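You operate a simulated robot arm through the tools that you are given. There is no shell and no other tool. Be economical: measure what you need, move in short steps, check, and stop when the job is done.

The job below is to be done with a simulated two-armed robot. You get a single attempt, and the scene is never put back.

TASK
Print the padded board twice in red with the blue block, then carry it level to the drying ledge.
Fine: one print on each half, freshly inked; both hands for the carry; block goes back. Set down upright: what you pick out.

It is judged by the outcome, as a careful person would: the job done as asked, and still so three seconds after it is handed in. It fails if anything else is knocked over, pushed out of place, dropped, spilled or broken.

THE ROBOT
Two 7-joint arms with two-finger parallel grippers on one trunk, on a base that drives. Base frame: it is fixed to the floor where the robot stands at the start and does not move with it; the origin is under the middle of the robot, x ahead of it, y to its left, z up. Lengths are in mm, angles in rad, forces in N, time in s.
The left shoulder is at the start at [70, 163, 1270], the right one opposite. With the tool pointing down near the work surface each hand reaches from about 380 to 880 mm from the robot's upright axis, wherever it stands, measured 20 degrees to its own side. Places, roughly: red paste pad [400, 100, 900]; top of the drying ledge [700, -200, 1100]. Payload 3.43 kg a hand.
The TCP of each hand is the grasp point between the finger pads, 34 mm short of the fingertips. In the tool frame z runs along the fingers and y along their closing line. The gripper opens to 128 mm. The fingers are 24 mm wide and 12 mm thick; the gripper's body (48 by 130 mm) begins 96 mm behind the TCP.
Orientation is told as [roll, pitch, yaw] about the base's x, y, z axes, in that order, counted from this pose: with the fingers straight down and closing along the base's y, the tool's x points along the base's -x, its y along +y and its z along -z.

THE INTERFACE
- The arms move only by the tool nudge_tool. It takes "left_commands", "right_commands" or both (then of equal length, played together; a hand with none holds still); each is one flat list of numbers, 7 for each row, row after row: the shift along the tool's x, y, z in units of 30 mm (1.0 is 30 mm), then the turn, a rotation vector about the tool's x, y, z in units of 8 degrees (1.0 is 8 degrees), then the closure, from 0 (fully open) to 1 (shut). In form: [x, y, z, rx, ry, rz, jaw, x, y, z, rx, ry, rz, jaw, ...]. A call has 1 to 12 rows; each row shifts and turns the commanded pose from where the row before left it, along the tool's axes as they then stand. A call with a number of a shift or a turn outside -1 to 1 is refused whole. A row lasts 0.2 s, in which the tool goes at most 50 mm and 0.15 rad; a call with a longer step from one row to the next is refused whole, and so is a gripper value outside its range. Where a pose cannot be reached the arm comes as near as it can. A force on the tool above 40 N (or 10 N above the force at the start of the call, whichever is more), or a blocked arm, ends the call early, and 0.2 s more pass. The fingers move at their own pace (about 153 mm/s each) and stop on an object; they squeeze with about 22 N. The grip force told is the motor's: it shows also when the fingers shut on nothing. Time passes only in rows, and 0.2 s behind the last, so rows that do not move let the fingers close. It gives the time, the measured TCP pose, the force on the tool (base axes), the opening and the grip force at its end, in the units of the frame above (readings bear some noise), with the torque about the TCP (base axes, N m) and any sound that the robot's microphone picked up.
- Cameras (640 x 400 px; columns grow to the right, rows downward): "scene" is now at [137.3, -3.6, 1500.8]; the picture's right is [-0.04, -1.00, 0.00], its down [-0.64, 0.03, -0.77] and it looks along [0.77, -0.03, -0.64] (base axes); focal length 214 px, centre (320, 200). "left" rides on the left gripper at [76, 11, -160] in its tool frame; the picture's right is [-0.15, 0.99, 0.00], its down [-0.88, -0.13, -0.46] and it looks along [-0.45, -0.07, 0.89] (tool axes); focal length 234 px, centre (320, 200). "right" rides on the right gripper at [76, -11, -160] in its tool frame; the picture's right is [0.15, 0.99, 0.00], its down [-0.88, 0.13, -0.46] and it looks along [-0.45, 0.07, 0.89] (tool axes); focal length 234 px, centre (320, 200). There is no depth. A picture from a camera that has moved, and an enlarged one, comes with that camera's place and axes in the base frame and with its lens. The place of the scene camera against the robot may be out by one fixed shift of up to 12 mm in any direction.
- grab_frame(camera): a new picture of that camera. The clock stands still meanwhile.
- raise_lower(by): slides the trunk up (or, below 0, down) by that many mm; the arms and the scene camera ride with it, the base frame stays. It gives what a move gives, with no picture.
- drive_base(legs): drives the robot by 1 to 6 legs, each [ahead, left, turn to the left] in mm, mm and rad, along the robot's own axes; the way and the turn of a leg run together, so that a leg with both is an arc; at most 1500 mm and 3.142 rad a leg. The arms and the cameras ride along, it lands a little off, and it stops where it bumps. It gives what a move gives.
- head_to(pan, tilt): turns the head with the scene camera to pan (to the left, within 1.501 rad either way) and tilt (down, from -0.506 to 1.204), counted from straight ahead of the robot. It gives what a move gives.
- enlarge(camera, box): a new picture of the part [left, top, right, bottom] of that camera's present view, enlarged. The clock stands still meanwhile.
- job_done(): hands the job in; it is judged then, once.

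Go step by step. Nothing tells you exact positions but the pictures and the camera data: compare them with the known pose of the tool, close in by small moves and look again before you grip or let go. The budget is 120 turns and 88 pictures, counting those below and the enlarged ones. Unless the task says otherwise, let go and move clear before handing in, and close with one line.

The tools are called after "Emit:" as name(argument=value, ...) on one line, values as JSON. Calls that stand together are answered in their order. nudge_tool: Moves the arms, as the interface text tells. Its arguments: {"type":"object","properties":{"left_commands":{"type":"array","items":{"type":"number"}},"right_commands":{"type":"array","items":{"type":"number"}}},"required":[]} The other tools are called the same way: raise_lower (by) slides the trunk up or down; drive_base (legs) drives the base; head_to (pan, tilt) turns the head that bears the scene camera; grab_frame (camera) takes a picture; enlarge (camera, box) takes an enlarged picture of a part of a camera's view; job_done () hands the job in.

At the start:

```text
time_s: 0.0
left_tool_pos: [556.6, 176.3, 1428.2]
left_tool_rot: [0.0, 0.0, 0.001]
left_ft_force: [-0.3, 0.7, -0.2]
left_torque: [0.0, 0.02, 0.0]
left_gripper_width: 127.8
left_gripper_force: 0.0
right_tool_pos: [450.2, -263.4, 1421.6]
right_tool_rot: [-0.003, 0.0, 0.0]
right_ft_force: [0.1, -0.1, -0.1]
right_torque: [0.01, 0.04, 0.0]
right_gripper_width: 128.1
right_gripper_force: 0.1
trunk travel left (down, up): [-750.0, 190.0]
robot x, y, heading: [0.1, -5.6, 0.003]
head pan, tilt: [-0.044, 0.689]
```

scene: 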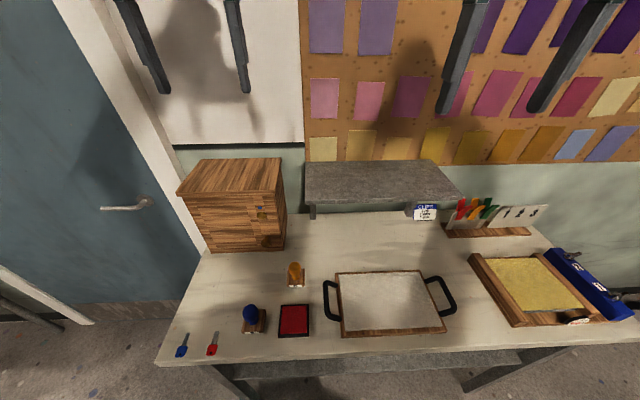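
right: 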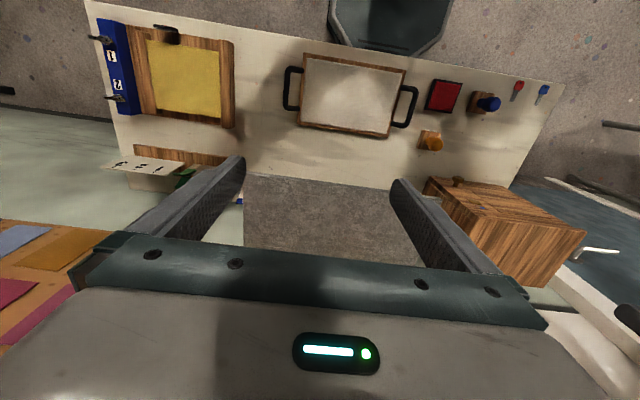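
left: 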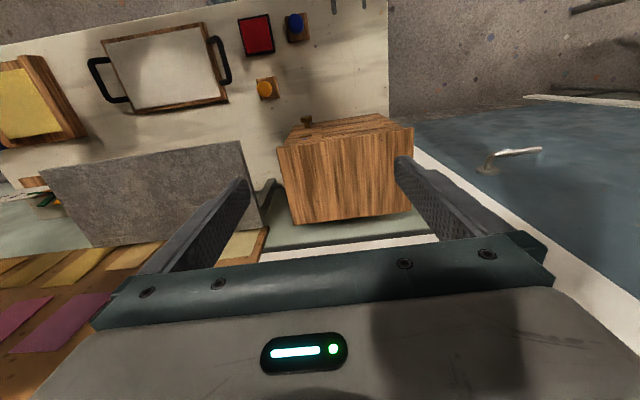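

I see the blue-handled block next to the red pad, a yellow one behind it, a framed padded board with two black handles, and the grey ledge behind. I'll look closer first.

Emit:
enlarge(camera="scene", box=[160, 240, 320, 360])

Emit:
enlarge(camera="scene", box=[300, 150, 480, 350])

Emit:
enlarge(camera="scene", box=[400, 180, 640, 340])

```text
3.33 times, centred on (240, 300) of scene
camera zoom: at [137.3, -3.6, 1500.8], right [-0.04, -1.0, 0.0], down [-0.64, 0.03, -0.77], along [0.77, -0.03, -0.64], focal length 715 px, centre (587, -133)
```

zoom: 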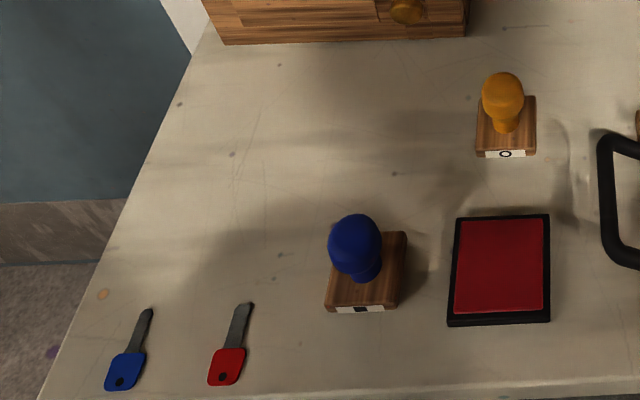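

```text
2.00 times, centred on (390, 250) of scene
camera zoom: at [137.3, -3.6, 1500.8], right [-0.04, -1.0, 0.0], down [-0.64, 0.03, -0.77], along [0.77, -0.03, -0.64], focal length 429 px, centre (180, 100)
```

zoom: 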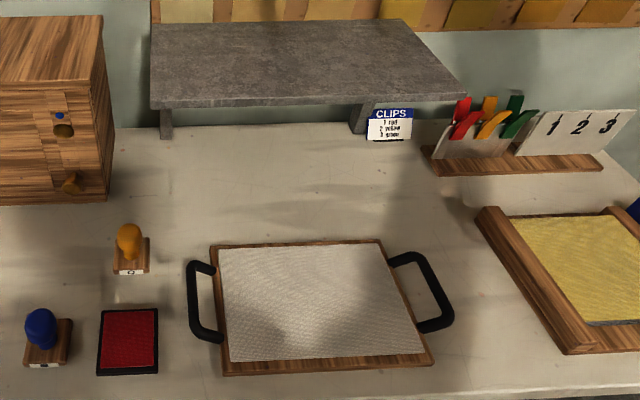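

```text
2.50 times, centred on (520, 260) of scene
camera zoom: at [137.3, -3.6, 1500.8], right [-0.04, -1.0, 0.0], down [-0.64, 0.03, -0.77], along [0.77, -0.03, -0.64], focal length 536 px, centre (-180, 50)
```

zoom: 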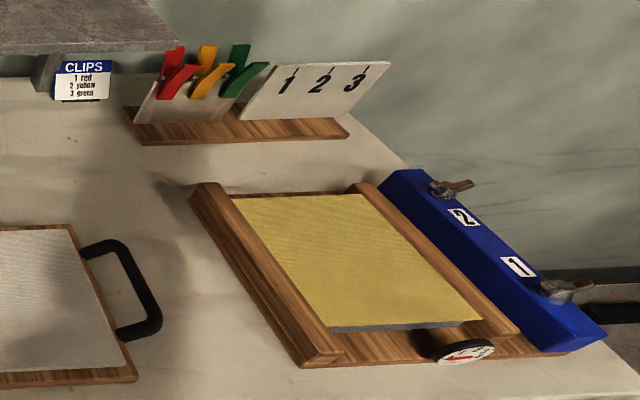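

The blue block is near (370,155), the pad near (370,55), the board spans about x 330–497, y −330 to −63, and the ledge top starts at x≈610. I'll back off a bit for better reach and bring the left hand over the block for a close look.

Emit:
drive_base(legs=[[-120, -50, 0]])

```text
time_s: 1.3
left_tool_pos: [441.5, 131.4, 1428.7]
left_tool_rot: [-0.001, 0.001, 0.002]
left_ft_force: [-0.1, 0.9, 0.0]
left_torque: [-0.02, 0.06, -0.01]
left_gripper_width: 128.3
left_gripper_force: 0.0
right_tool_pos: [335.5, -310.5, 1421.5]
right_tool_rot: [-0.001, 0.002, 0.002]
right_ft_force: [0.8, 0.1, -0.2]
right_torque: [-0.07, 0.03, 0.0]
right_gripper_width: 127.9
right_gripper_force: 0.1
trunk travel left (down, up): [-750.0, 190.0]
robot x, y, heading: [-116.4, -49.8, 0.003]
head pan, tilt: [-0.044, 0.689]
```

Emit:
nudge_tool(left_commands=[0.19, 0.07, 0.95, 0, 0, 0, 0, 0.19, 0.07, 0.95, 0, 0, 0, 0, 0.19, 0.07, 0.95, 0, 0, 0, 0, 0.19, 0.07, 0.95, 0, 0, 0, 0, 0.19, 0.07, 0.95, 0, 0, 0, 0, 0.19, 0.07, 0.95, 0, 0, 0, 0, 0.19, 0.07, 0.95, 0, 0, 0, 0, 0.19, 0.07, 0.95, 0, 0, 0, 0, 0.19, 0.07, 0.95, 0, 0, 0, 0, 0.19, 0.07, 0.95, 0, 0, 0, 0, 0.19, 0.07, 0.95, 0, 0, 0, 0, 0.19, 0.07, 0.95, 0, 0, 0, 0])

Emit:
grab_frame(camera="left")

Emit:
grab_frame(camera="scene")

```text
time_s: 3.9
left_tool_pos: [373.3, 154.5, 1085.1]
left_tool_rot: [-0.001, 0.001, 0.005]
left_ft_force: [-0.2, -0.3, -0.9]
left_torque: [-0.02, -0.01, -0.03]
left_gripper_width: 127.8
left_gripper_force: 0.1
right_tool_pos: [334.9, -309.6, 1422.3]
right_tool_rot: [0.0, 0.0, 0.0]
right_ft_force: [0.1, -0.3, -0.1]
right_torque: [0.0, 0.01, -0.02]
right_gripper_width: 127.9
right_gripper_force: 0.0
trunk travel left (down, up): [-750.0, 190.0]
robot x, y, heading: [-118.5, -46.4, -0.007]
head pan, tilt: [-0.044, 0.689]
```

```text
81 pictures are left
camera left: at [297.8, 165.3, 1245.1], right [0.14, 0.99, 0.0], down [0.88, -0.13, 0.46], along [0.45, -0.07, -0.89], focal length 234 px, centre (320, 200)
```

left: 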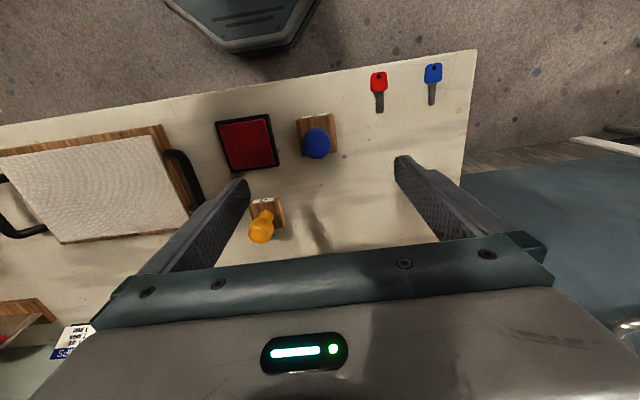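

```text
80 pictures are left
camera scene: at [20.7, -50.6, 1500.8], right [-0.04, -1.0, 0.0], down [-0.64, 0.03, -0.77], along [0.77, -0.03, -0.64], focal length 214 px, centre (320, 200)
```

scene: 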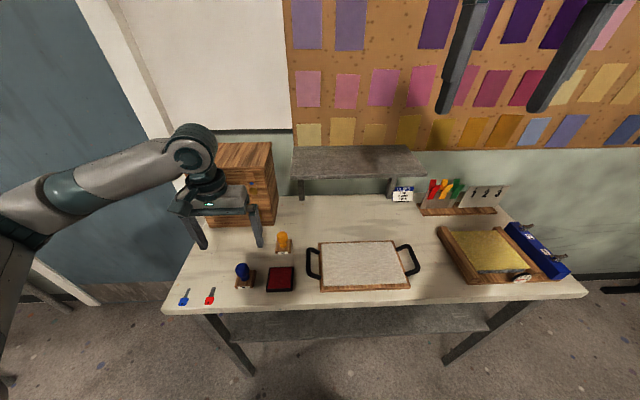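

The block's knob appears near (367,151) from the wrist camera. I'll descend above it with a partly closed gripper and look again.

Emit:
nudge_tool(left_commands=[0.1, -0.06, 0.6, 0, 0, 0, 0.2, 0.1, -0.06, 0.6, 0, 0, 0, 0.4, 0, 0, 0.6, 0, 0, 0, 0.45, 0, 0, 0, 0, 0, 0, 0.45])

Emit:
grab_frame(camera="left")

Emit:
enlarge(camera="scene", box=[160, 200, 320, 300])

```text
time_s: 4.9
left_tool_pos: [364.3, 153.1, 1030.4]
left_tool_rot: [-0.001, 0.001, 0.005]
left_ft_force: [0.4, 0.0, 0.2]
left_torque: [0.02, 0.0, 0.0]
left_gripper_width: 70.7
left_gripper_force: 0.1
right_tool_pos: [333.4, -310.6, 1422.2]
right_tool_rot: [-0.002, -0.001, 0.001]
right_ft_force: [0.0, 0.4, 0.5]
right_torque: [-0.01, -0.02, -0.02]
right_gripper_width: 128.1
right_gripper_force: 0.1
trunk travel left (down, up): [-750.0, 190.0]
robot x, y, heading: [-116.0, -46.5, 0.001]
head pan, tilt: [-0.044, 0.689]
```

```text
79 pictures are left
camera left: at [289.2, 163.8, 1190.6], right [0.14, 0.99, 0.0], down [0.88, -0.13, 0.46], along [0.45, -0.07, -0.89], focal length 234 px, centre (320, 200)
```

left: 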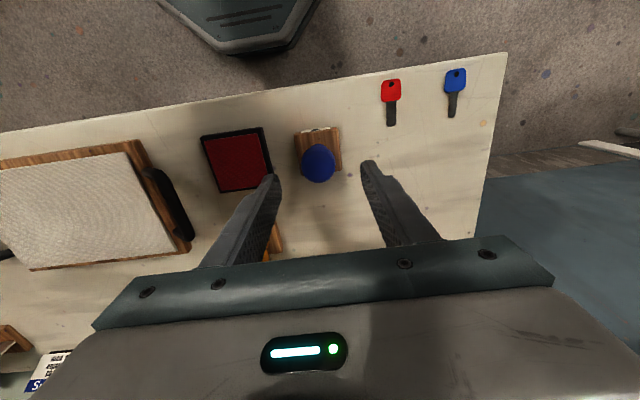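

```text
4.00 times, centred on (240, 250) of scene
camera zoom: at [20.5, -51.5, 1500.8], right [-0.04, -1.0, 0.0], down [-0.64, 0.03, -0.77], along [0.77, -0.03, -0.64], focal length 858 px, centre (640, 0)
```

zoom: 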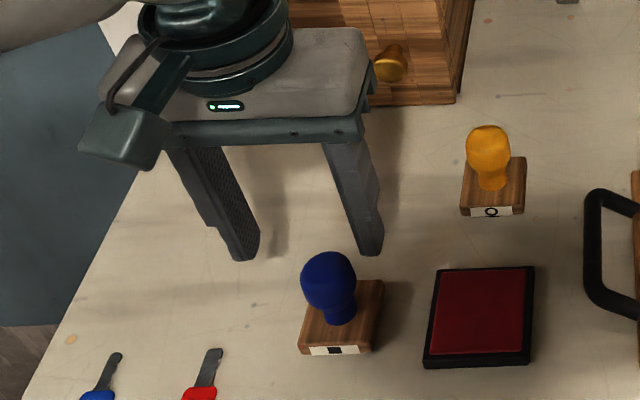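

The knob sits around (364,150,960), with the block's top at about z 915. I'll go down around it and close.

Emit:
nudge_tool(left_commands=[0, -0.11, 0.6, 0, 0, 0, 0.45, 0, 0, 0.6, 0, 0, 0, 0.45, 0, 0, 0.6, 0, 0, 0, 0.45, 0, 0, 0.5, 0, 0, 0, 0.45, 0, 0, 0, 0, 0, 0, 0.45])

Emit:
grab_frame(camera="left")

Emit:
enlarge(camera="scene", box=[200, 220, 320, 300])

```text
time_s: 6.1
left_tool_pos: [363.5, 148.9, 965.9]
left_tool_rot: [0.0, 0.0, 0.003]
left_ft_force: [-0.3, -0.2, -0.7]
left_torque: [-0.05, -0.02, 0.0]
left_gripper_width: 70.4
left_gripper_force: 0.0
right_tool_pos: [334.4, -310.7, 1422.2]
right_tool_rot: [0.001, -0.001, 0.002]
right_ft_force: [0.3, 0.4, 0.5]
right_torque: [-0.01, -0.02, 0.0]
right_gripper_width: 128.2
right_gripper_force: 0.1
trunk travel left (down, up): [-750.0, 190.0]
robot x, y, heading: [-115.4, -48.3, -0.003]
head pan, tilt: [-0.044, 0.689]
```

```text
77 pictures are left
camera left: at [288.9, 158.5, 1124.6], right [0.14, 0.99, 0.0], down [0.88, -0.13, 0.46], along [0.45, -0.07, -0.89], focal length 234 px, centre (320, 200)
```

left: 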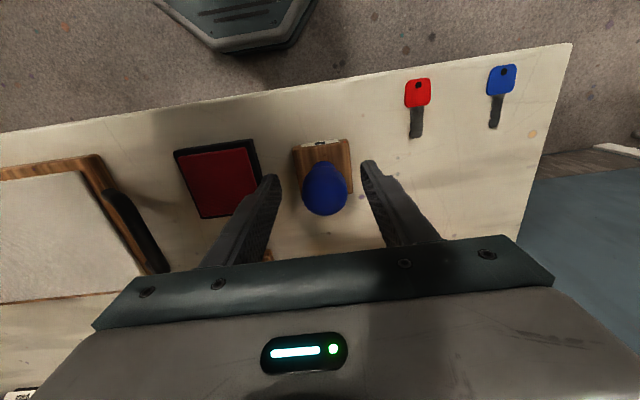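

```text
5.00 times, centred on (260, 260) of scene
camera zoom: at [20.4, -51.5, 1500.8], right [-0.04, -1.0, 0.0], down [-0.64, 0.03, -0.77], along [0.77, -0.03, -0.64], focal length 1072 px, centre (620, -100)
```

zoom: 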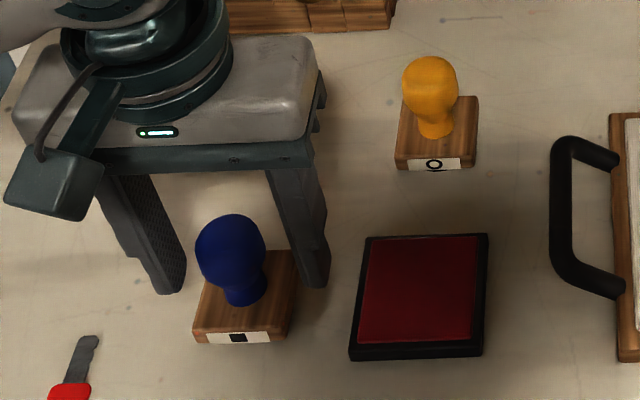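

The knob is centred between the fingers; I lower a few mm more and close.

Emit:
nudge_tool(left_commands=[-0.02, 0.05, 0.23, 0, 0, 0, 0.45, 0, 0, 0, 0, 0, 0, 0.6, 0, 0, 0, 0, 0, 0, 0.75, 0, 0, 0, 0, 0, 0, 1, 0, 0, 0, 0, 0, 0, 1, 0, 0, 0, 0, 0, 0, 1])

Emit:
grab_frame(camera="left")

Emit:
enlarge(camera="scene", box=[200, 220, 320, 300])

```text
time_s: 7.5
left_tool_pos: [365.1, 149.7, 957.4]
left_tool_rot: [0.0, -0.002, 0.004]
left_ft_force: [1.0, 0.7, 0.4]
left_torque: [0.04, -0.05, 0.02]
left_gripper_width: 35.4
left_gripper_force: 21.6
right_tool_pos: [333.0, -310.6, 1422.2]
right_tool_rot: [0.0, -0.001, 0.001]
right_ft_force: [0.1, -0.6, 0.4]
right_torque: [0.02, 0.03, 0.0]
right_gripper_width: 128.1
right_gripper_force: 0.0
trunk travel left (down, up): [-750.0, 190.0]
robot x, y, heading: [-117.9, -47.8, 0.004]
head pan, tilt: [-0.044, 0.689]
```

```text
75 pictures are left
camera left: at [289.4, 160.2, 1117.4], right [0.14, 0.99, 0.0], down [0.88, -0.13, 0.46], along [0.45, -0.07, -0.89], focal length 234 px, centre (320, 200)
```

left: 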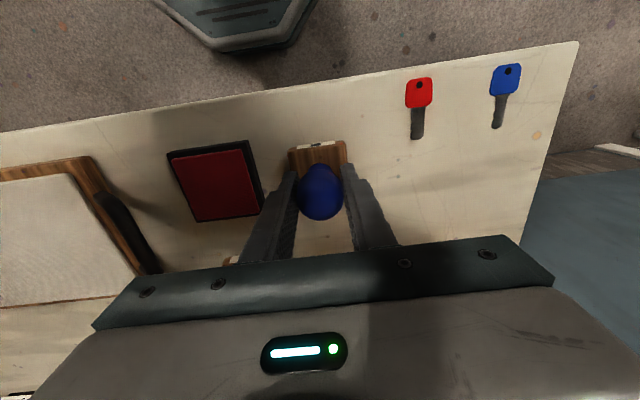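

```text
5.00 times, centred on (260, 260) of scene
camera zoom: at [20.6, -51.3, 1500.8], right [-0.04, -1.0, 0.0], down [-0.64, 0.03, -0.77], along [0.77, -0.03, -0.64], focal length 1072 px, centre (620, -100)
```

zoom: 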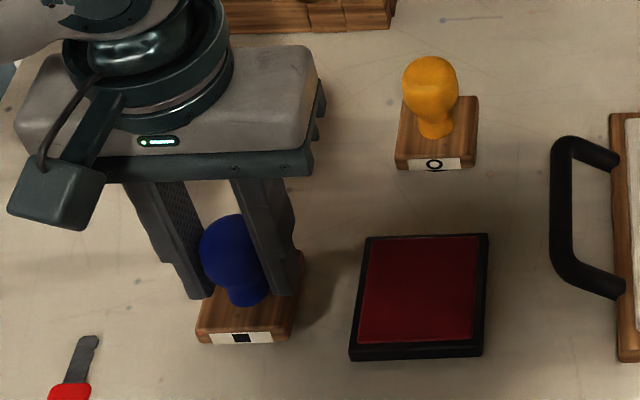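

The block is gripped (home: TCP ≈ (365,150,957)). I take the pad's centre to be about (361,48); lift, move over and look.

Emit:
nudge_tool(left_commands=[0, 0, -0.6, 0, 0, 0, 1, 0, 0, -0.6, 0, 0, 0, 1, 0, 0, -0.6, 0, 0, 0, 1, 0.04, -0.7, 0, 0, 0, 0, 1, 0.04, -0.7, 0, 0, 0, 0, 1, 0.04, -0.7, 0, 0, 0, 0, 1, 0, -0.7, 0, 0, 0, 0, 1, 0, -0.6, 0, 0, 0, 0, 1, 0, 0, 0, 0, 0, 0, 1])

Emit:
grab_frame(camera="left")

Emit:
enlarge(camera="scene", box=[200, 220, 320, 300])

```text
time_s: 9.5
left_tool_pos: [360.0, 47.8, 1010.9]
left_tool_rot: [-0.001, 0.0, 0.005]
left_ft_force: [0.1, 0.4, -0.4]
left_torque: [-0.03, 0.01, -0.02]
left_gripper_width: 35.2
left_gripper_force: 22.6
right_tool_pos: [333.4, -310.6, 1420.7]
right_tool_rot: [0.002, 0.002, 0.003]
right_ft_force: [1.4, -0.9, 0.8]
right_torque: [-0.04, -0.02, 0.0]
right_gripper_width: 127.9
right_gripper_force: 0.1
trunk travel left (down, up): [-750.0, 190.0]
robot x, y, heading: [-118.0, -48.7, 0.007]
head pan, tilt: [-0.044, 0.689]
```

```text
73 pictures are left
camera left: at [284.4, 58.8, 1169.9], right [0.14, 0.99, 0.0], down [0.88, -0.13, 0.46], along [0.45, -0.07, -0.89], focal length 234 px, centre (320, 200)
```

left: 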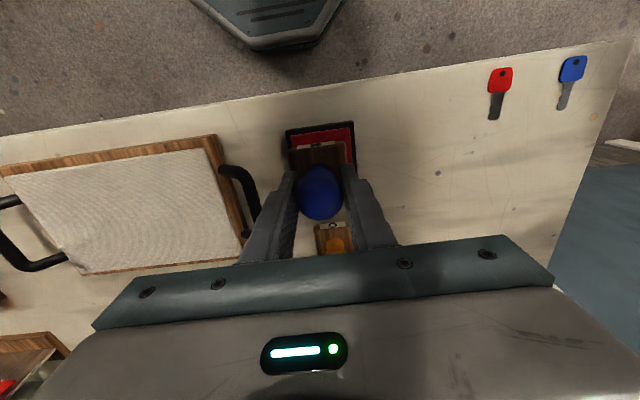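

```text
5.00 times, centred on (260, 260) of scene
camera zoom: at [20.4, -50.8, 1500.8], right [-0.04, -1.0, 0.0], down [-0.64, 0.03, -0.77], along [0.77, -0.03, -0.64], focal length 1072 px, centre (620, -100)
```

zoom: 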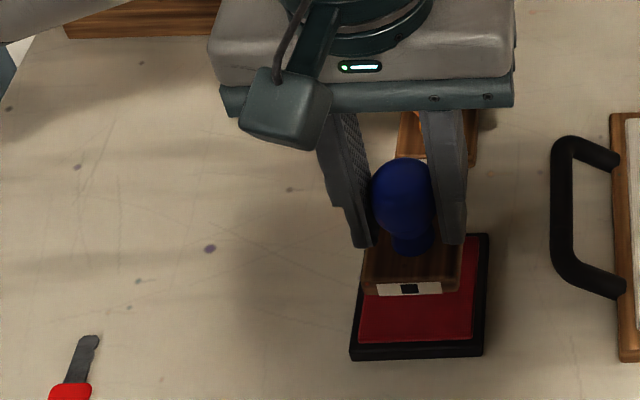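

The block hangs over the pad nicely; a 5 mm shift forward centres it. I go down to just above the pad and then feel for contact.

Emit:
nudge_tool(left_commands=[-0.17, 0, 0.5, 0, 0, 0, 1, 0, 0, 0.5, 0, 0, 0, 1, 0, 0, 0.3, 0, 0, 0, 1, 0, 0, 0.1, 0, 0, 0, 1, 0, 0, 0, 0, 0, 0, 1])

Emit:
enlarge(camera="scene", box=[200, 220, 320, 300])

```text
time_s: 10.7
left_tool_pos: [365.4, 45.8, 970.4]
left_tool_rot: [-0.004, -0.003, 0.003]
left_ft_force: [2.4, 1.4, 19.4]
left_torque: [0.21, -0.05, -0.08]
left_gripper_width: 35.3
left_gripper_force: 22.6
right_tool_pos: [331.5, -311.3, 1422.4]
right_tool_rot: [0.001, -0.001, 0.001]
right_ft_force: [-0.5, 0.0, -0.4]
right_torque: [-0.02, -0.02, -0.05]
right_gripper_width: 128.3
right_gripper_force: 0.2
trunk travel left (down, up): [-750.0, 190.0]
robot x, y, heading: [-114.5, -49.4, 0.002]
head pan, tilt: [-0.044, 0.689]
```

```text
5.00 times, centred on (260, 260) of scene
camera zoom: at [18.7, -51.7, 1501.1], right [-0.04, -1.0, 0.0], down [-0.63, 0.03, -0.77], along [0.77, -0.03, -0.64], focal length 1072 px, centre (620, -100)
```

zoom: 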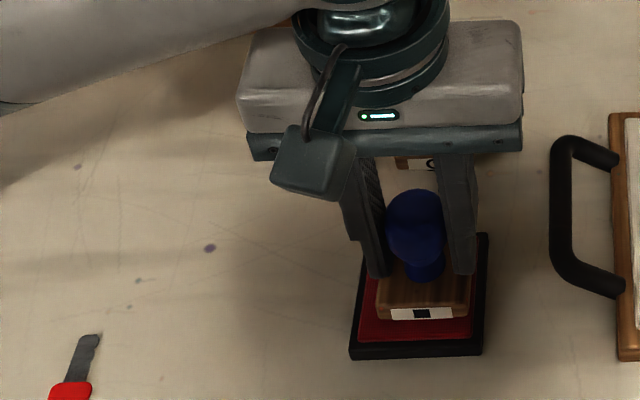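

The block is on the pad with about 19 N. I press a touch more, then lift and look at the board.

Emit:
nudge_tool(left_commands=[0, 0, 0.03, 0, 0, 0, 1, 0, 0, 0, 0, 0, 0, 1])

Emit:
nudge_tool(left_commands=[0, 0, -0.15, 0, 0, 0, 1, 0, 0, -0.5, 0, 0, 0, 1, 0, 0, -0.5, 0, 0, 0, 1, 0, 0, -0.5, 0, 0, 0, 1, 0, 0, -0.5, 0, 0, 0, 1, 0, 0, 0, 0, 0, 0, 1])

Emit:
grab_frame(camera="left")

Emit:
enlarge(camera="scene", box=[240, 220, 440, 320])

```text
time_s: 11.3
left_tool_pos: [365.3, 47.2, 968.6]
left_tool_rot: [0.0, -0.004, 0.003]
left_ft_force: [1.5, -0.8, 31.5]
left_torque: [0.17, 0.18, -0.03]
left_gripper_width: 35.1
left_gripper_force: 22.4
right_tool_pos: [331.5, -312.7, 1422.8]
right_tool_rot: [-0.001, 0.0, 0.002]
right_ft_force: [-0.7, -0.1, 0.1]
right_torque: [-0.02, -0.01, -0.01]
right_gripper_width: 128.1
right_gripper_force: 0.1
trunk travel left (down, up): [-750.0, 190.0]
robot x, y, heading: [-116.3, -46.4, 0.004]
head pan, tilt: [-0.044, 0.689]
```

```text
time_s: 12.7
left_tool_pos: [367.0, 47.4, 1034.2]
left_tool_rot: [0.0, 0.0, 0.004]
left_ft_force: [-0.8, -0.2, -1.0]
left_torque: [0.02, 0.01, -0.02]
left_gripper_width: 35.2
left_gripper_force: 22.1
right_tool_pos: [334.9, -311.2, 1422.9]
right_tool_rot: [0.001, -0.001, 0.003]
right_ft_force: [0.0, -1.0, 0.4]
right_torque: [0.02, -0.04, -0.01]
right_gripper_width: 128.0
right_gripper_force: 0.2
trunk travel left (down, up): [-750.0, 190.0]
robot x, y, heading: [-114.2, -49.3, 0.006]
head pan, tilt: [-0.044, 0.689]
```

```text
70 pictures are left
camera left: at [291.7, 57.7, 1194.1], right [0.14, 0.99, 0.0], down [0.88, -0.13, 0.46], along [0.45, -0.07, -0.89], focal length 234 px, centre (320, 200)
```

left: 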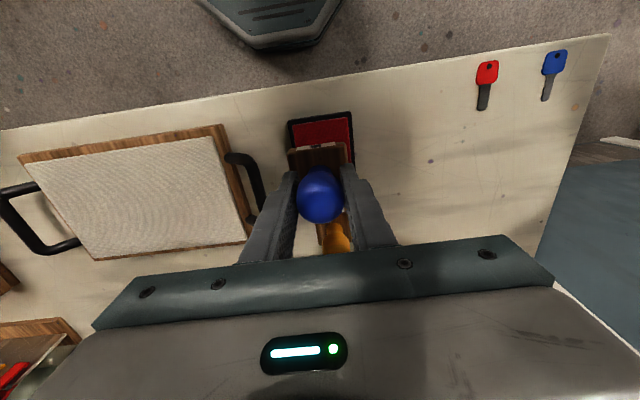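

```text
3.20 times, centred on (340, 270) of scene
camera zoom: at [20.8, -51.4, 1500.7], right [-0.04, -1.0, 0.0], down [-0.64, 0.03, -0.77], along [0.77, -0.03, -0.64], focal length 686 px, centre (256, -24)
```

zoom: 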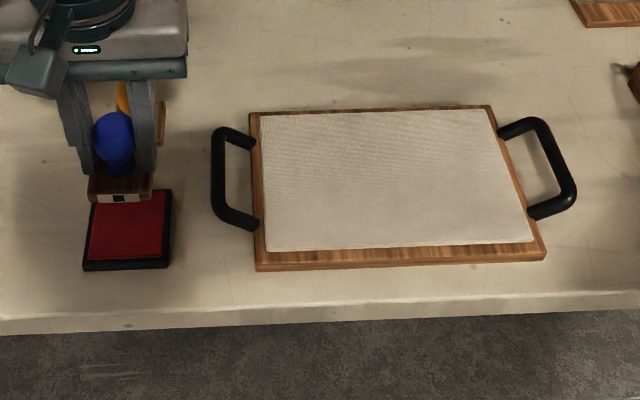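

The padded area spans about x 331–485, y −325 to −80. The left half's centre is about (408,−141); I move there, then look.

Emit:
nudge_tool(left_commands=[-0.2, -0.886, 0, 0, 0, 0, 1, -0.2, -0.886, 0, 0, 0, 0, 1, -0.2, -0.886, 0, 0, 0, 0, 1, -0.2, -0.886, 0, 0, 0, 0, 1, -0.2, -0.886, 0, 0, 0, 0, 1, -0.2, -0.886, 0, 0, 0, 0, 1, -0.2, -0.886, 0, 0, 0, 0, 1, 0, 0, 0.4, 0, 0, 0, 1, 0, 0, 0.4, 0, 0, 0, 1, 0, 0, 0, 0, 0, 0, 1])

Emit:
grab_frame(camera="left")

Emit:
enlarge(camera="scene", box=[240, 220, 440, 320])

```text
time_s: 14.9
left_tool_pos: [407.5, -140.8, 1008.4]
left_tool_rot: [0.0, 0.0, 0.003]
left_ft_force: [-1.2, -0.7, -1.0]
left_torque: [0.02, 0.02, -0.04]
left_gripper_width: 35.0
left_gripper_force: 21.8
right_tool_pos: [333.5, -310.9, 1420.1]
right_tool_rot: [0.001, 0.0, 0.002]
right_ft_force: [0.6, -0.4, 0.1]
right_torque: [0.06, 0.0, -0.03]
right_gripper_width: 128.1
right_gripper_force: 0.0
trunk travel left (down, up): [-750.0, 190.0]
robot x, y, heading: [-118.0, -46.6, 0.004]
head pan, tilt: [-0.044, 0.689]
```

```text
68 pictures are left
camera left: at [331.5, -130.5, 1168.2], right [0.14, 0.99, 0.0], down [0.88, -0.13, 0.46], along [0.45, -0.06, -0.89], focal length 234 px, centre (320, 200)
```

left: 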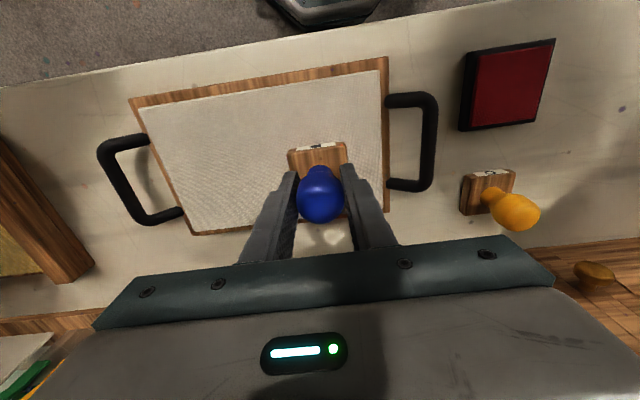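

```text
3.20 times, centred on (340, 270) of scene
camera zoom: at [20.6, -52.1, 1500.8], right [-0.04, -1.0, 0.0], down [-0.64, 0.03, -0.77], along [0.77, -0.03, -0.64], focal length 686 px, centre (256, -24)
```

zoom: 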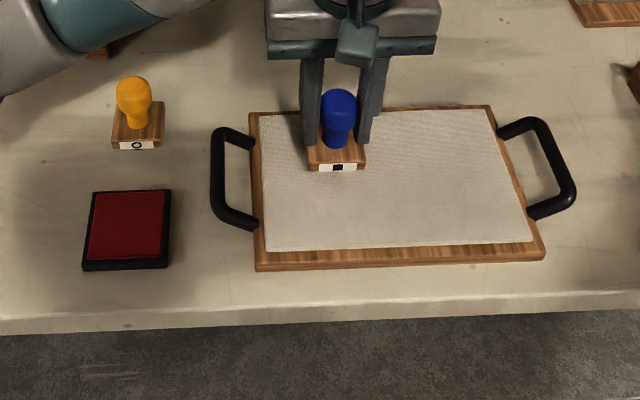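

Position looks right. Lowering carefully toward contact.

Emit:
nudge_tool(left_commands=[-0.08, 0, 0.35, 0, 0, 0, 1, 0, 0, 0.35, 0, 0, 0, 1, 0, 0, 0, 0, 0, 0, 1])

Emit:
enlarge(camera="left", box=[240, 100, 400, 200])

```text
time_s: 15.7
left_tool_pos: [410.7, -138.5, 987.8]
left_tool_rot: [0.0, 0.0, 0.003]
left_ft_force: [0.7, 0.8, -0.9]
left_torque: [0.0, -0.01, -0.02]
left_gripper_width: 34.9
left_gripper_force: 22.1
right_tool_pos: [333.9, -310.9, 1422.0]
right_tool_rot: [-0.001, 0.0, 0.001]
right_ft_force: [-0.7, 0.2, 0.3]
right_torque: [0.03, 0.06, -0.03]
right_gripper_width: 128.1
right_gripper_force: 0.0
trunk travel left (down, up): [-750.0, 190.0]
robot x, y, heading: [-113.9, -47.5, 0.003]
head pan, tilt: [-0.044, 0.689]
```

```text
4.00 times, centred on (320, 150) of left
camera zoom: at [335.0, -129.1, 1147.3], right [0.14, 0.99, 0.0], down [0.88, -0.13, 0.46], along [0.45, -0.07, -0.89], focal length 937 px, centre (320, 400)
```

zoom: 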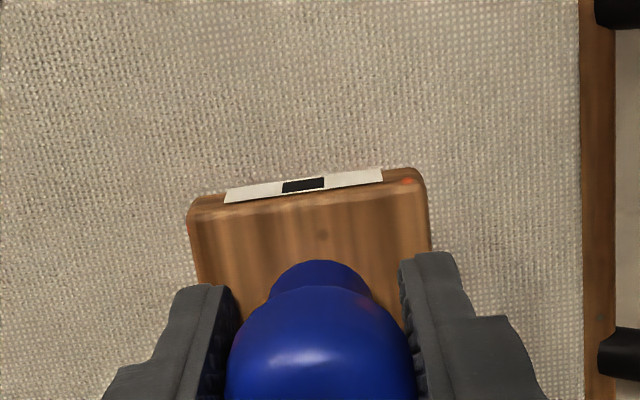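

Emit:
nudge_tool(left_commands=[0, 0, 0.1, 0, 0, 0, 1, 0, 0, 0.1, 0, 0, 0, 1, 0, 0, 0.05, 0, 0, 0, 1, 0, 0, 0, 0, 0, 0, 1])

```text
time_s: 16.7
left_tool_pos: [411.5, -139.4, 981.3]
left_tool_rot: [0.002, 0.0, 0.004]
left_ft_force: [0.4, 0.1, -0.2]
left_torque: [-0.02, 0.01, 0.0]
left_gripper_width: 34.9
left_gripper_force: 22.1
right_tool_pos: [333.6, -310.9, 1421.9]
right_tool_rot: [0.0, 0.0, 0.002]
right_ft_force: [-0.1, -0.4, -2.2]
right_torque: [0.01, 0.01, -0.01]
right_gripper_width: 128.1
right_gripper_force: 0.1
trunk travel left (down, up): [-750.0, 190.0]
robot x, y, heading: [-115.6, -46.4, 0.0]
head pan, tilt: [-0.044, 0.689]
```

No contact yet; continuing in small steps.

Emit:
nudge_tool(left_commands=[0, 0, 0.07, 0, 0, 0, 1, 0, 0, 0.07, 0, 0, 0, 1, 0, 0, 0, 0, 0, 0, 1])

```text
time_s: 17.5
left_tool_pos: [413.6, -137.8, 976.9]
left_tool_rot: [0.0, -0.001, 0.003]
left_ft_force: [0.4, 0.5, -0.1]
left_torque: [-0.02, -0.08, 0.0]
left_gripper_width: 35.3
left_gripper_force: 22.4
right_tool_pos: [334.1, -310.6, 1422.6]
right_tool_rot: [0.0, 0.001, 0.001]
right_ft_force: [-0.2, -0.1, -0.9]
right_torque: [0.01, 0.01, 0.02]
right_gripper_width: 127.8
right_gripper_force: 0.1
trunk travel left (down, up): [-750.0, 190.0]
robot x, y, heading: [-117.7, -50.7, -0.0]
head pan, tilt: [-0.044, 0.689]
```

Emit:
nudge_tool(left_commands=[0, 0, 0.07, 0, 0, 0, 1, 0, 0, 0.07, 0, 0, 0, 1, 0, 0, 0, 0, 0, 0, 1])

```text
time_s: 18.3
left_tool_pos: [412.3, -137.2, 975.6]
left_tool_rot: [-0.006, -0.006, 0.004]
left_ft_force: [-4.8, 3.8, 15.6]
left_torque: [0.55, 0.7, 0.02]
left_gripper_width: 35.2
left_gripper_force: 22.2
right_tool_pos: [332.2, -310.7, 1423.0]
right_tool_rot: [0.0, 0.0, 0.001]
right_ft_force: [0.0, -0.5, 0.3]
right_torque: [-0.01, -0.03, 0.03]
right_gripper_width: 127.6
right_gripper_force: 0.1
trunk travel left (down, up): [-750.0, 190.0]
robot x, y, heading: [-119.7, -51.4, 0.003]
head pan, tilt: [-0.044, 0.689]
stopped in row 3 (left hand): the force on the tool passed its limit (the readings are from after the stop); the commanded pose is now the measured one
```

Contact made at about z 975. I lift straight up and check the print.

Emit:
nudge_tool(left_commands=[0, 0, -0.15, 0, 0, 0, 1, 0, 0, -0.5, 0, 0, 0, 1, 0, 0, -0.6, 0, 0, 0, 1, 0, 0, -0.6, 0, 0, 0, 1, 0.2, 0.85, 0, 0, 0, 0, 1, 0.2, 0.85, 0, 0, 0, 0, 1, 0.2, 0.85, 0, 0, 0, 0, 1, 0.2, 0.85, 0, 0, 0, 0, 1, 0, 0, 0, 0, 0, 0, 1])

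Emit:
grab_frame(camera="left")

Emit:
enlarge(camera="scene", box=[240, 220, 440, 320])

```text
time_s: 20.3
left_tool_pos: [385.7, -35.6, 1029.2]
left_tool_rot: [-0.004, -0.006, 0.005]
left_ft_force: [-0.7, -1.0, -0.5]
left_torque: [0.03, 0.01, 0.06]
left_gripper_width: 35.1
left_gripper_force: 22.4
right_tool_pos: [335.0, -312.0, 1421.7]
right_tool_rot: [0.0, 0.0, 0.003]
right_ft_force: [0.6, 0.2, -0.1]
right_torque: [0.01, -0.02, -0.01]
right_gripper_width: 127.9
right_gripper_force: 0.1
trunk travel left (down, up): [-750.0, 190.0]
robot x, y, heading: [-111.7, -48.0, 0.004]
head pan, tilt: [-0.044, 0.689]
```

```text
65 pictures are left
camera left: at [310.3, -25.6, 1188.6], right [0.14, 0.99, 0.0], down [0.88, -0.12, 0.46], along [0.46, -0.07, -0.89], focal length 234 px, centre (320, 200)
```

left: 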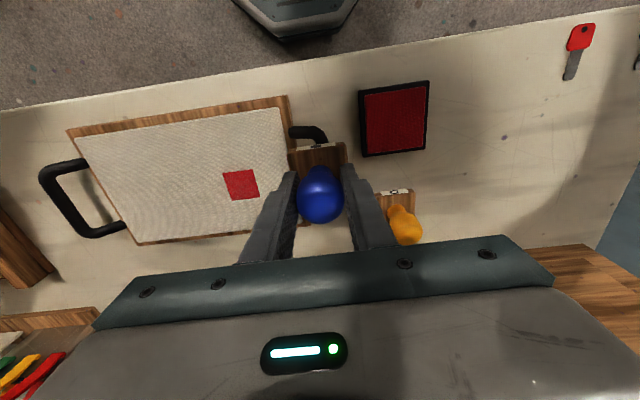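

```text
3.20 times, centred on (340, 270) of scene
camera zoom: at [21.0, -52.4, 1500.7], right [-0.04, -1.0, 0.0], down [-0.64, 0.03, -0.77], along [0.77, -0.03, -0.64], focal length 686 px, centre (256, -24)
```

zoom: 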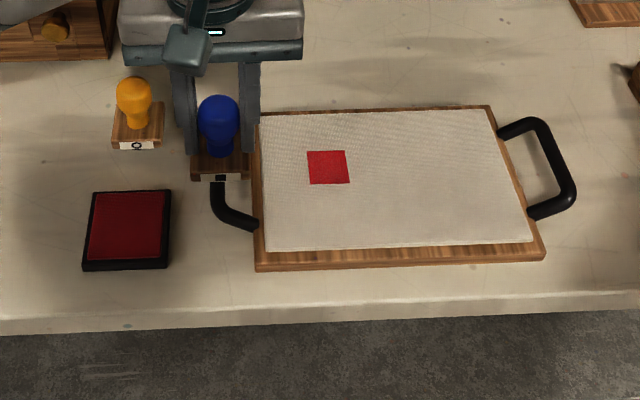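

A crisp red square sits in the middle of the left half. Now back to the pad for fresh ink.

Emit:
nudge_tool(left_commands=[0.17, 0.7, 0, 0, 0, 0, 1, 0.17, 0.7, 0, 0, 0, 0, 1, 0.17, 0.7, 0, 0, 0, 0, 1, 0.17, 0.7, 0, 0, 0, 0, 1, 0, 0, 0.6, 0, 0, 0, 1, 0, 0, 0.6, 0, 0, 0, 1, 0, 0, 0.5, 0, 0, 0, 1, 0, 0, 0, 0, 0, 0, 1])

Emit:
enlarge(camera="scene", box=[200, 220, 320, 300])

```text
time_s: 22.1
left_tool_pos: [368.0, 47.4, 978.9]
left_tool_rot: [-0.004, -0.007, 0.006]
left_ft_force: [0.4, 0.1, -0.2]
left_torque: [0.03, 0.0, 0.03]
left_gripper_width: 35.2
left_gripper_force: 21.8
right_tool_pos: [334.3, -311.2, 1422.2]
right_tool_rot: [-0.001, -0.001, 0.0]
right_ft_force: [0.6, -0.1, 1.0]
right_torque: [0.05, -0.02, 0.03]
right_gripper_width: 128.0
right_gripper_force: 0.0
trunk travel left (down, up): [-750.0, 190.0]
robot x, y, heading: [-111.6, -48.1, 0.001]
head pan, tilt: [-0.044, 0.689]
```

```text
5.00 times, centred on (260, 260) of scene
camera zoom: at [20.9, -51.9, 1500.7], right [-0.04, -1.0, 0.0], down [-0.64, 0.03, -0.77], along [0.77, -0.03, -0.64], focal length 1072 px, centre (620, -100)
```

zoom: 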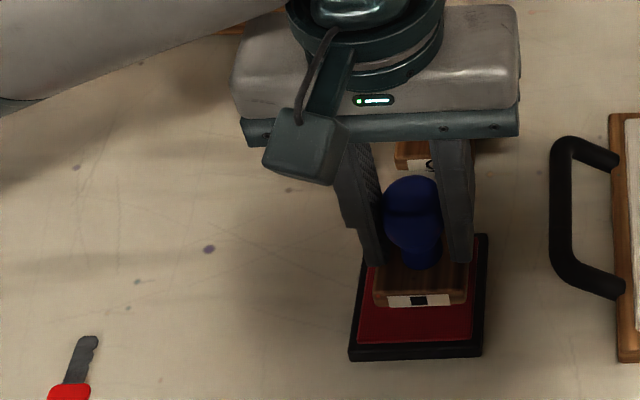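

Emit:
nudge_tool(left_commands=[0.05, 0.03, 0.15, 0, 0, 0, 1, 0, 0, 0.1, 0, 0, 0, 1, 0, 0, 0.05, 0, 0, 0, 1, 0, 0, 0, 0, 0, 0, 1])

```text
time_s: 23.1
left_tool_pos: [367.0, 47.4, 969.6]
left_tool_rot: [-0.006, -0.008, 0.005]
left_ft_force: [-0.2, 0.7, 7.5]
left_torque: [0.22, 0.2, -0.04]
left_gripper_width: 35.2
left_gripper_force: 21.7
right_tool_pos: [333.9, -311.4, 1422.7]
right_tool_rot: [-0.001, 0.001, 0.002]
right_ft_force: [0.4, -0.3, -0.3]
right_torque: [0.01, 0.0, -0.01]
right_gripper_width: 128.2
right_gripper_force: 0.0
trunk travel left (down, up): [-750.0, 190.0]
robot x, y, heading: [-113.6, -48.2, 0.008]
head pan, tilt: [-0.044, 0.689]
```

Light contact; press a little more.

Emit:
nudge_tool(left_commands=[0, 0, 0.04, 0, 0, 0, 1, 0, 0, 0.02, 0, 0, 0, 1, 0, 0, 0, 0, 0, 0, 1])

```text
time_s: 24.0
left_tool_pos: [366.4, 48.0, 971.5]
left_tool_rot: [-0.007, -0.013, 0.004]
left_ft_force: [-5.1, 0.3, 16.3]
left_torque: [0.43, 0.69, 0.1]
left_gripper_width: 35.0
left_gripper_force: 21.8
right_tool_pos: [331.0, -311.2, 1421.2]
right_tool_rot: [0.001, 0.0, 0.004]
right_ft_force: [0.1, -1.2, 0.4]
right_torque: [0.01, -0.01, 0.01]
right_gripper_width: 128.0
right_gripper_force: 0.1
trunk travel left (down, up): [-750.0, 190.0]
robot x, y, heading: [-118.6, -46.6, 0.005]
head pan, tilt: [-0.044, 0.689]
stopped in row 3 (left hand): the force on the tool passed its limit (the readings are from after the stop); the commanded pose is now the measured one
```

Inked. Lift, level the tool and travel to the right half.

Emit:
nudge_tool(left_commands=[0, 0, -0.15, 0, 0, 0, 1, 0, 0, -0.5, 0, 0, 0, 1, 0, 0, -0.7, -0.05, 0.09, 0, 1, 0, 0, -0.7, 0, 0, 0, 1, -0.13, -0.95, 0, 0, 0, 0, 1, -0.13, -0.95, 0, 0, 0, 0, 1, -0.13, -0.95, 0, 0, 0, 0, 1, -0.13, -0.95, 0, 0, 0, 0, 1, -0.13, -0.95, 0, 0, 0, 0, 1, -0.13, -0.95, 0, 0, 0, 0, 1, -0.13, -0.95, 0, 0, 0, 0, 1, -0.13, -0.95, 0, 0, 0, 0, 1])

Emit:
nudge_tool(left_commands=[-0.13, -0.9, 0, 0, 0, 0, 1, -0.13, -0.9, 0, 0, 0, 0, 1, -0.13, -0.9, 0, 0, 0, 0, 1, 0, 0, 0.3, 0, 0, 0, 1, 0, 0, 0.3, 0, 0, 0, 1, 0, 0, 0, 0, 0, 0, 1])

Emit:
grab_frame(camera="left")

Emit:
enlarge(camera="scene", box=[240, 220, 440, 320])

```text
time_s: 26.6
left_tool_pos: [402.4, -180.4, 1029.4]
left_tool_rot: [0.003, 0.003, 0.007]
left_ft_force: [0.7, 0.1, -1.5]
left_torque: [0.03, -0.01, 0.01]
left_gripper_width: 35.0
left_gripper_force: 22.0
right_tool_pos: [334.6, -312.9, 1419.8]
right_tool_rot: [0.001, 0.0, 0.001]
right_ft_force: [-0.6, 0.4, 0.0]
right_torque: [0.02, 0.0, 0.0]
right_gripper_width: 128.4
right_gripper_force: 0.2
trunk travel left (down, up): [-750.0, 190.0]
robot x, y, heading: [-118.4, -49.3, 0.002]
head pan, tilt: [-0.044, 0.689]
```

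```text
time_s: 28.0
left_tool_pos: [413.4, -260.0, 1010.9]
left_tool_rot: [0.003, 0.005, 0.004]
left_ft_force: [0.4, 0.6, -0.8]
left_torque: [-0.02, -0.01, -0.02]
left_gripper_width: 35.3
left_gripper_force: 22.0
right_tool_pos: [334.7, -312.5, 1421.6]
right_tool_rot: [0.0, 0.0, 0.001]
right_ft_force: [0.2, -0.6, 0.4]
right_torque: [0.0, 0.0, 0.01]
right_gripper_width: 128.2
right_gripper_force: 0.1
trunk travel left (down, up): [-750.0, 190.0]
robot x, y, heading: [-115.9, -48.4, 0.007]
head pan, tilt: [-0.044, 0.689]
```

```text
62 pictures are left
camera left: at [338.4, -249.9, 1170.7], right [0.14, 0.99, 0.0], down [0.88, -0.13, 0.45], along [0.45, -0.06, -0.89], focal length 234 px, centre (320, 200)
```

left: 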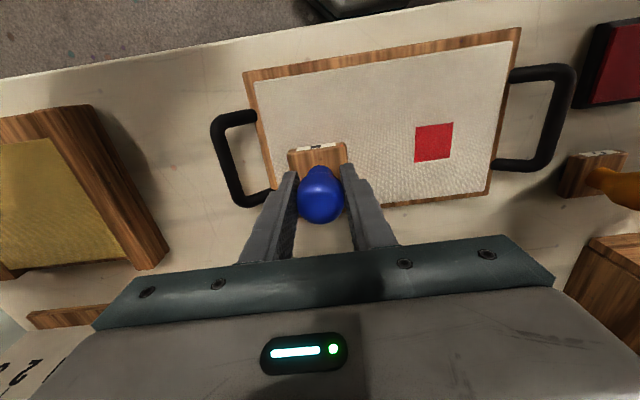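

```text
3.20 times, centred on (340, 270) of scene
camera zoom: at [20.8, -51.7, 1500.8], right [-0.04, -1.0, 0.0], down [-0.64, 0.03, -0.77], along [0.77, -0.03, -0.64], focal length 686 px, centre (256, -24)
```

zoom: 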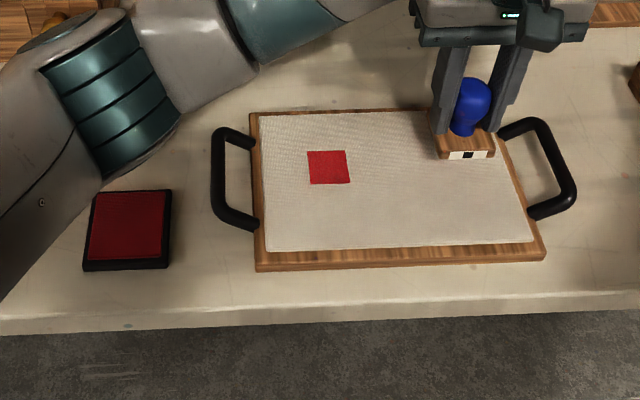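

Above the right half, aligned. Lowering.

Emit:
nudge_tool(left_commands=[0, 0, 0.4, 0, 0, 0, 1, 0, 0, 0.4, 0, 0, 0, 1, 0, 0, 0.25, 0, 0, 0, 1, 0, 0, 0, 0, 0, 0, 1])

Emit:
nudge_tool(left_commands=[0, 0, 0.04, 0, 0, 0, 1, 0, 0, 0.04, 0, 0, 0, 1, 0, 0, 0, 0, 0, 0, 1])

```text
time_s: 29.0
left_tool_pos: [411.5, -261.2, 978.9]
left_tool_rot: [0.001, 0.002, 0.005]
left_ft_force: [-0.2, 0.0, -1.3]
left_torque: [0.01, -0.01, 0.0]
left_gripper_width: 35.3
left_gripper_force: 22.0
right_tool_pos: [333.7, -310.7, 1422.0]
right_tool_rot: [0.0, 0.0, 0.001]
right_ft_force: [-0.2, -0.2, -0.4]
right_torque: [0.01, -0.02, 0.01]
right_gripper_width: 128.3
right_gripper_force: 0.0
trunk travel left (down, up): [-750.0, 190.0]
robot x, y, heading: [-118.9, -49.5, 0.006]
head pan, tilt: [-0.044, 0.689]
```

```text
time_s: 29.8
left_tool_pos: [412.1, -260.1, 977.2]
left_tool_rot: [0.001, 0.003, 0.007]
left_ft_force: [-0.2, 0.8, -0.3]
left_torque: [0.04, 0.01, -0.02]
left_gripper_width: 35.2
left_gripper_force: 22.1
right_tool_pos: [333.5, -311.2, 1422.4]
right_tool_rot: [0.001, 0.0, 0.003]
right_ft_force: [0.3, -0.3, -0.4]
right_torque: [-0.01, -0.03, 0.0]
right_gripper_width: 127.9
right_gripper_force: 0.1
trunk travel left (down, up): [-750.0, 190.0]
robot x, y, heading: [-117.8, -48.1, 0.002]
head pan, tilt: [-0.044, 0.689]
```

Emit:
nudge_tool(left_commands=[0, 0, 0.05, 0, 0, 0, 1, 0, 0, 0.05, 0, 0, 0, 1, 0, 0, 0, 0, 0, 0, 1])

```text
time_s: 30.6
left_tool_pos: [412.1, -261.3, 976.5]
left_tool_rot: [0.0, 0.001, 0.006]
left_ft_force: [0.8, -0.1, 4.7]
left_torque: [-0.09, -0.2, -0.02]
left_gripper_width: 35.3
left_gripper_force: 22.0
right_tool_pos: [334.7, -311.9, 1423.0]
right_tool_rot: [0.0, -0.001, 0.001]
right_ft_force: [-0.2, 0.4, 0.2]
right_torque: [0.0, 0.0, -0.02]
right_gripper_width: 128.0
right_gripper_force: 0.1
trunk travel left (down, up): [-750.0, 190.0]
robot x, y, heading: [-114.7, -46.6, 0.005]
head pan, tilt: [-0.044, 0.689]
```

Touching at about 5 N; pressing as on the first print.

Emit:
nudge_tool(left_commands=[0, 0, 0.04, 0, 0, 0, 1, 0, 0, 0.02, 0, 0, 0, 1, 0, 0, 0, 0, 0, 0, 1])

```text
time_s: 31.4
left_tool_pos: [412.5, -259.4, 975.8]
left_tool_rot: [-0.002, 0.0, 0.007]
left_ft_force: [10.1, -2.4, 36.6]
left_torque: [0.2, -0.49, 0.01]
left_gripper_width: 35.2
left_gripper_force: 21.7
right_tool_pos: [331.5, -309.4, 1423.3]
right_tool_rot: [0.0, -0.003, 0.002]
right_ft_force: [-1.0, 0.0, 0.7]
right_torque: [0.01, 0.01, -0.01]
right_gripper_width: 127.8
right_gripper_force: 0.1
trunk travel left (down, up): [-750.0, 190.0]
robot x, y, heading: [-116.9, -48.7, 0.006]
head pan, tilt: [-0.044, 0.689]
```

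Emit:
nudge_tool(left_commands=[0, 0, -0.15, 0, 0, 0, 1, 0, 0, -0.5, 0, 0, 0, 1, 0, 0, -0.7, 0, 0, 0, 1, 0, 0, -0.7, 0, 0, 0, 1, 0.1, 0.95, 0, 0, 0, 0, 1, 0.1, 0.95, 0, 0, 0, 0, 1, 0.1, 0.95, 0, 0, 0, 0, 1, 0.1, 0.95, 0, 0, 0, 0, 1, 0.1, 0.95, 0, 0, 0, 0, 1, 0.1, 0.95, 0, 0, 0, 0, 1, 0.1, 0.95, 0, 0, 0, 0, 1, 0.1, 0.95, 0, 0, 0, 0, 1])

Emit:
enlarge(camera="scene", box=[240, 220, 440, 320])

```text
time_s: 34.0
left_tool_pos: [387.5, -29.7, 1034.5]
left_tool_rot: [-0.001, 0.004, 0.005]
left_ft_force: [-0.3, 0.5, -1.0]
left_torque: [-0.04, 0.02, -0.04]
left_gripper_width: 35.1
left_gripper_force: 21.5
right_tool_pos: [333.6, -308.3, 1423.3]
right_tool_rot: [-0.002, 0.0, 0.001]
right_ft_force: [-0.1, -0.7, -0.6]
right_torque: [-0.03, -0.01, 0.02]
right_gripper_width: 127.8
right_gripper_force: 0.1
trunk travel left (down, up): [-750.0, 190.0]
robot x, y, heading: [-119.8, -52.9, 0.006]
head pan, tilt: [-0.044, 0.689]
```

```text
3.20 times, centred on (340, 270) of scene
camera zoom: at [20.7, -49.7, 1500.8], right [-0.04, -1.0, 0.0], down [-0.64, 0.03, -0.77], along [0.77, -0.03, -0.64], focal length 686 px, centre (256, -24)
```

zoom: 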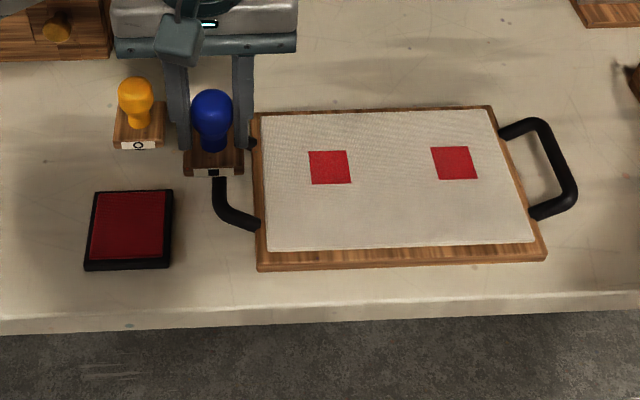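

Two crisp prints, one per half. Now the block goes back to its home at (365,150).

Emit:
nudge_tool(left_commands=[0.3, 0.86, 0, 0, 0, 0, 1, 0.3, 0.86, 0, 0, 0, 0, 1, 0.15, 0.86, 0, 0, 0, 0, 1, 0, 0.86, 0, 0, 0, 0, 1, 0, 0.86, 0, 0, 0, 0, 1, 0, 0.86, 0, 0, 0, 0, 1, 0, 0.86, 0, 0, 0, 0, 1, 0, 0, 0.6, 0, 0, 0, 1, 0, 0, 0.6, 0, 0, 0, 1, 0, 0, 0.6, 0, 0, 0, 1, 0, 0, 0.3, 0, 0, 0, 1, 0, 0, 0, 0, 0, 0, 1])

Emit:
enlarge(camera="scene", box=[200, 220, 320, 300])

```text
time_s: 36.6
left_tool_pos: [362.6, 149.6, 971.5]
left_tool_rot: [0.002, 0.003, 0.008]
left_ft_force: [-0.5, -0.3, -1.1]
left_torque: [0.0, 0.0, 0.01]
left_gripper_width: 35.0
left_gripper_force: 22.1
right_tool_pos: [333.8, -310.5, 1422.2]
right_tool_rot: [0.0, 0.001, 0.003]
right_ft_force: [0.0, -0.3, -1.1]
right_torque: [-0.01, 0.03, 0.0]
right_gripper_width: 128.1
right_gripper_force: 0.0
trunk travel left (down, up): [-750.0, 190.0]
robot x, y, heading: [-116.8, -46.9, 0.003]
head pan, tilt: [-0.044, 0.689]
```

```text
5.00 times, centred on (260, 260) of scene
camera zoom: at [20.8, -51.2, 1500.8], right [-0.04, -1.0, 0.0], down [-0.64, 0.03, -0.77], along [0.77, -0.03, -0.64], focal length 1072 px, centre (620, -100)
```

zoom: 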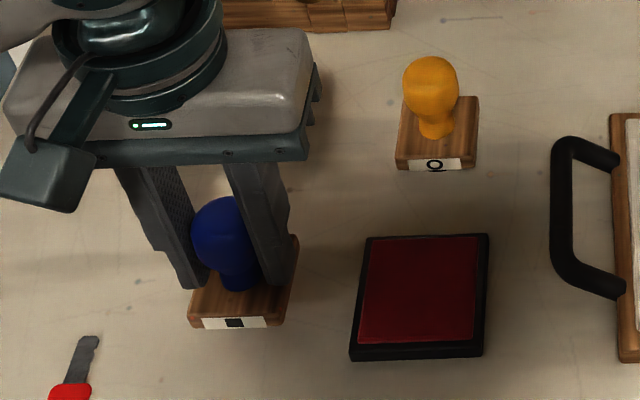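

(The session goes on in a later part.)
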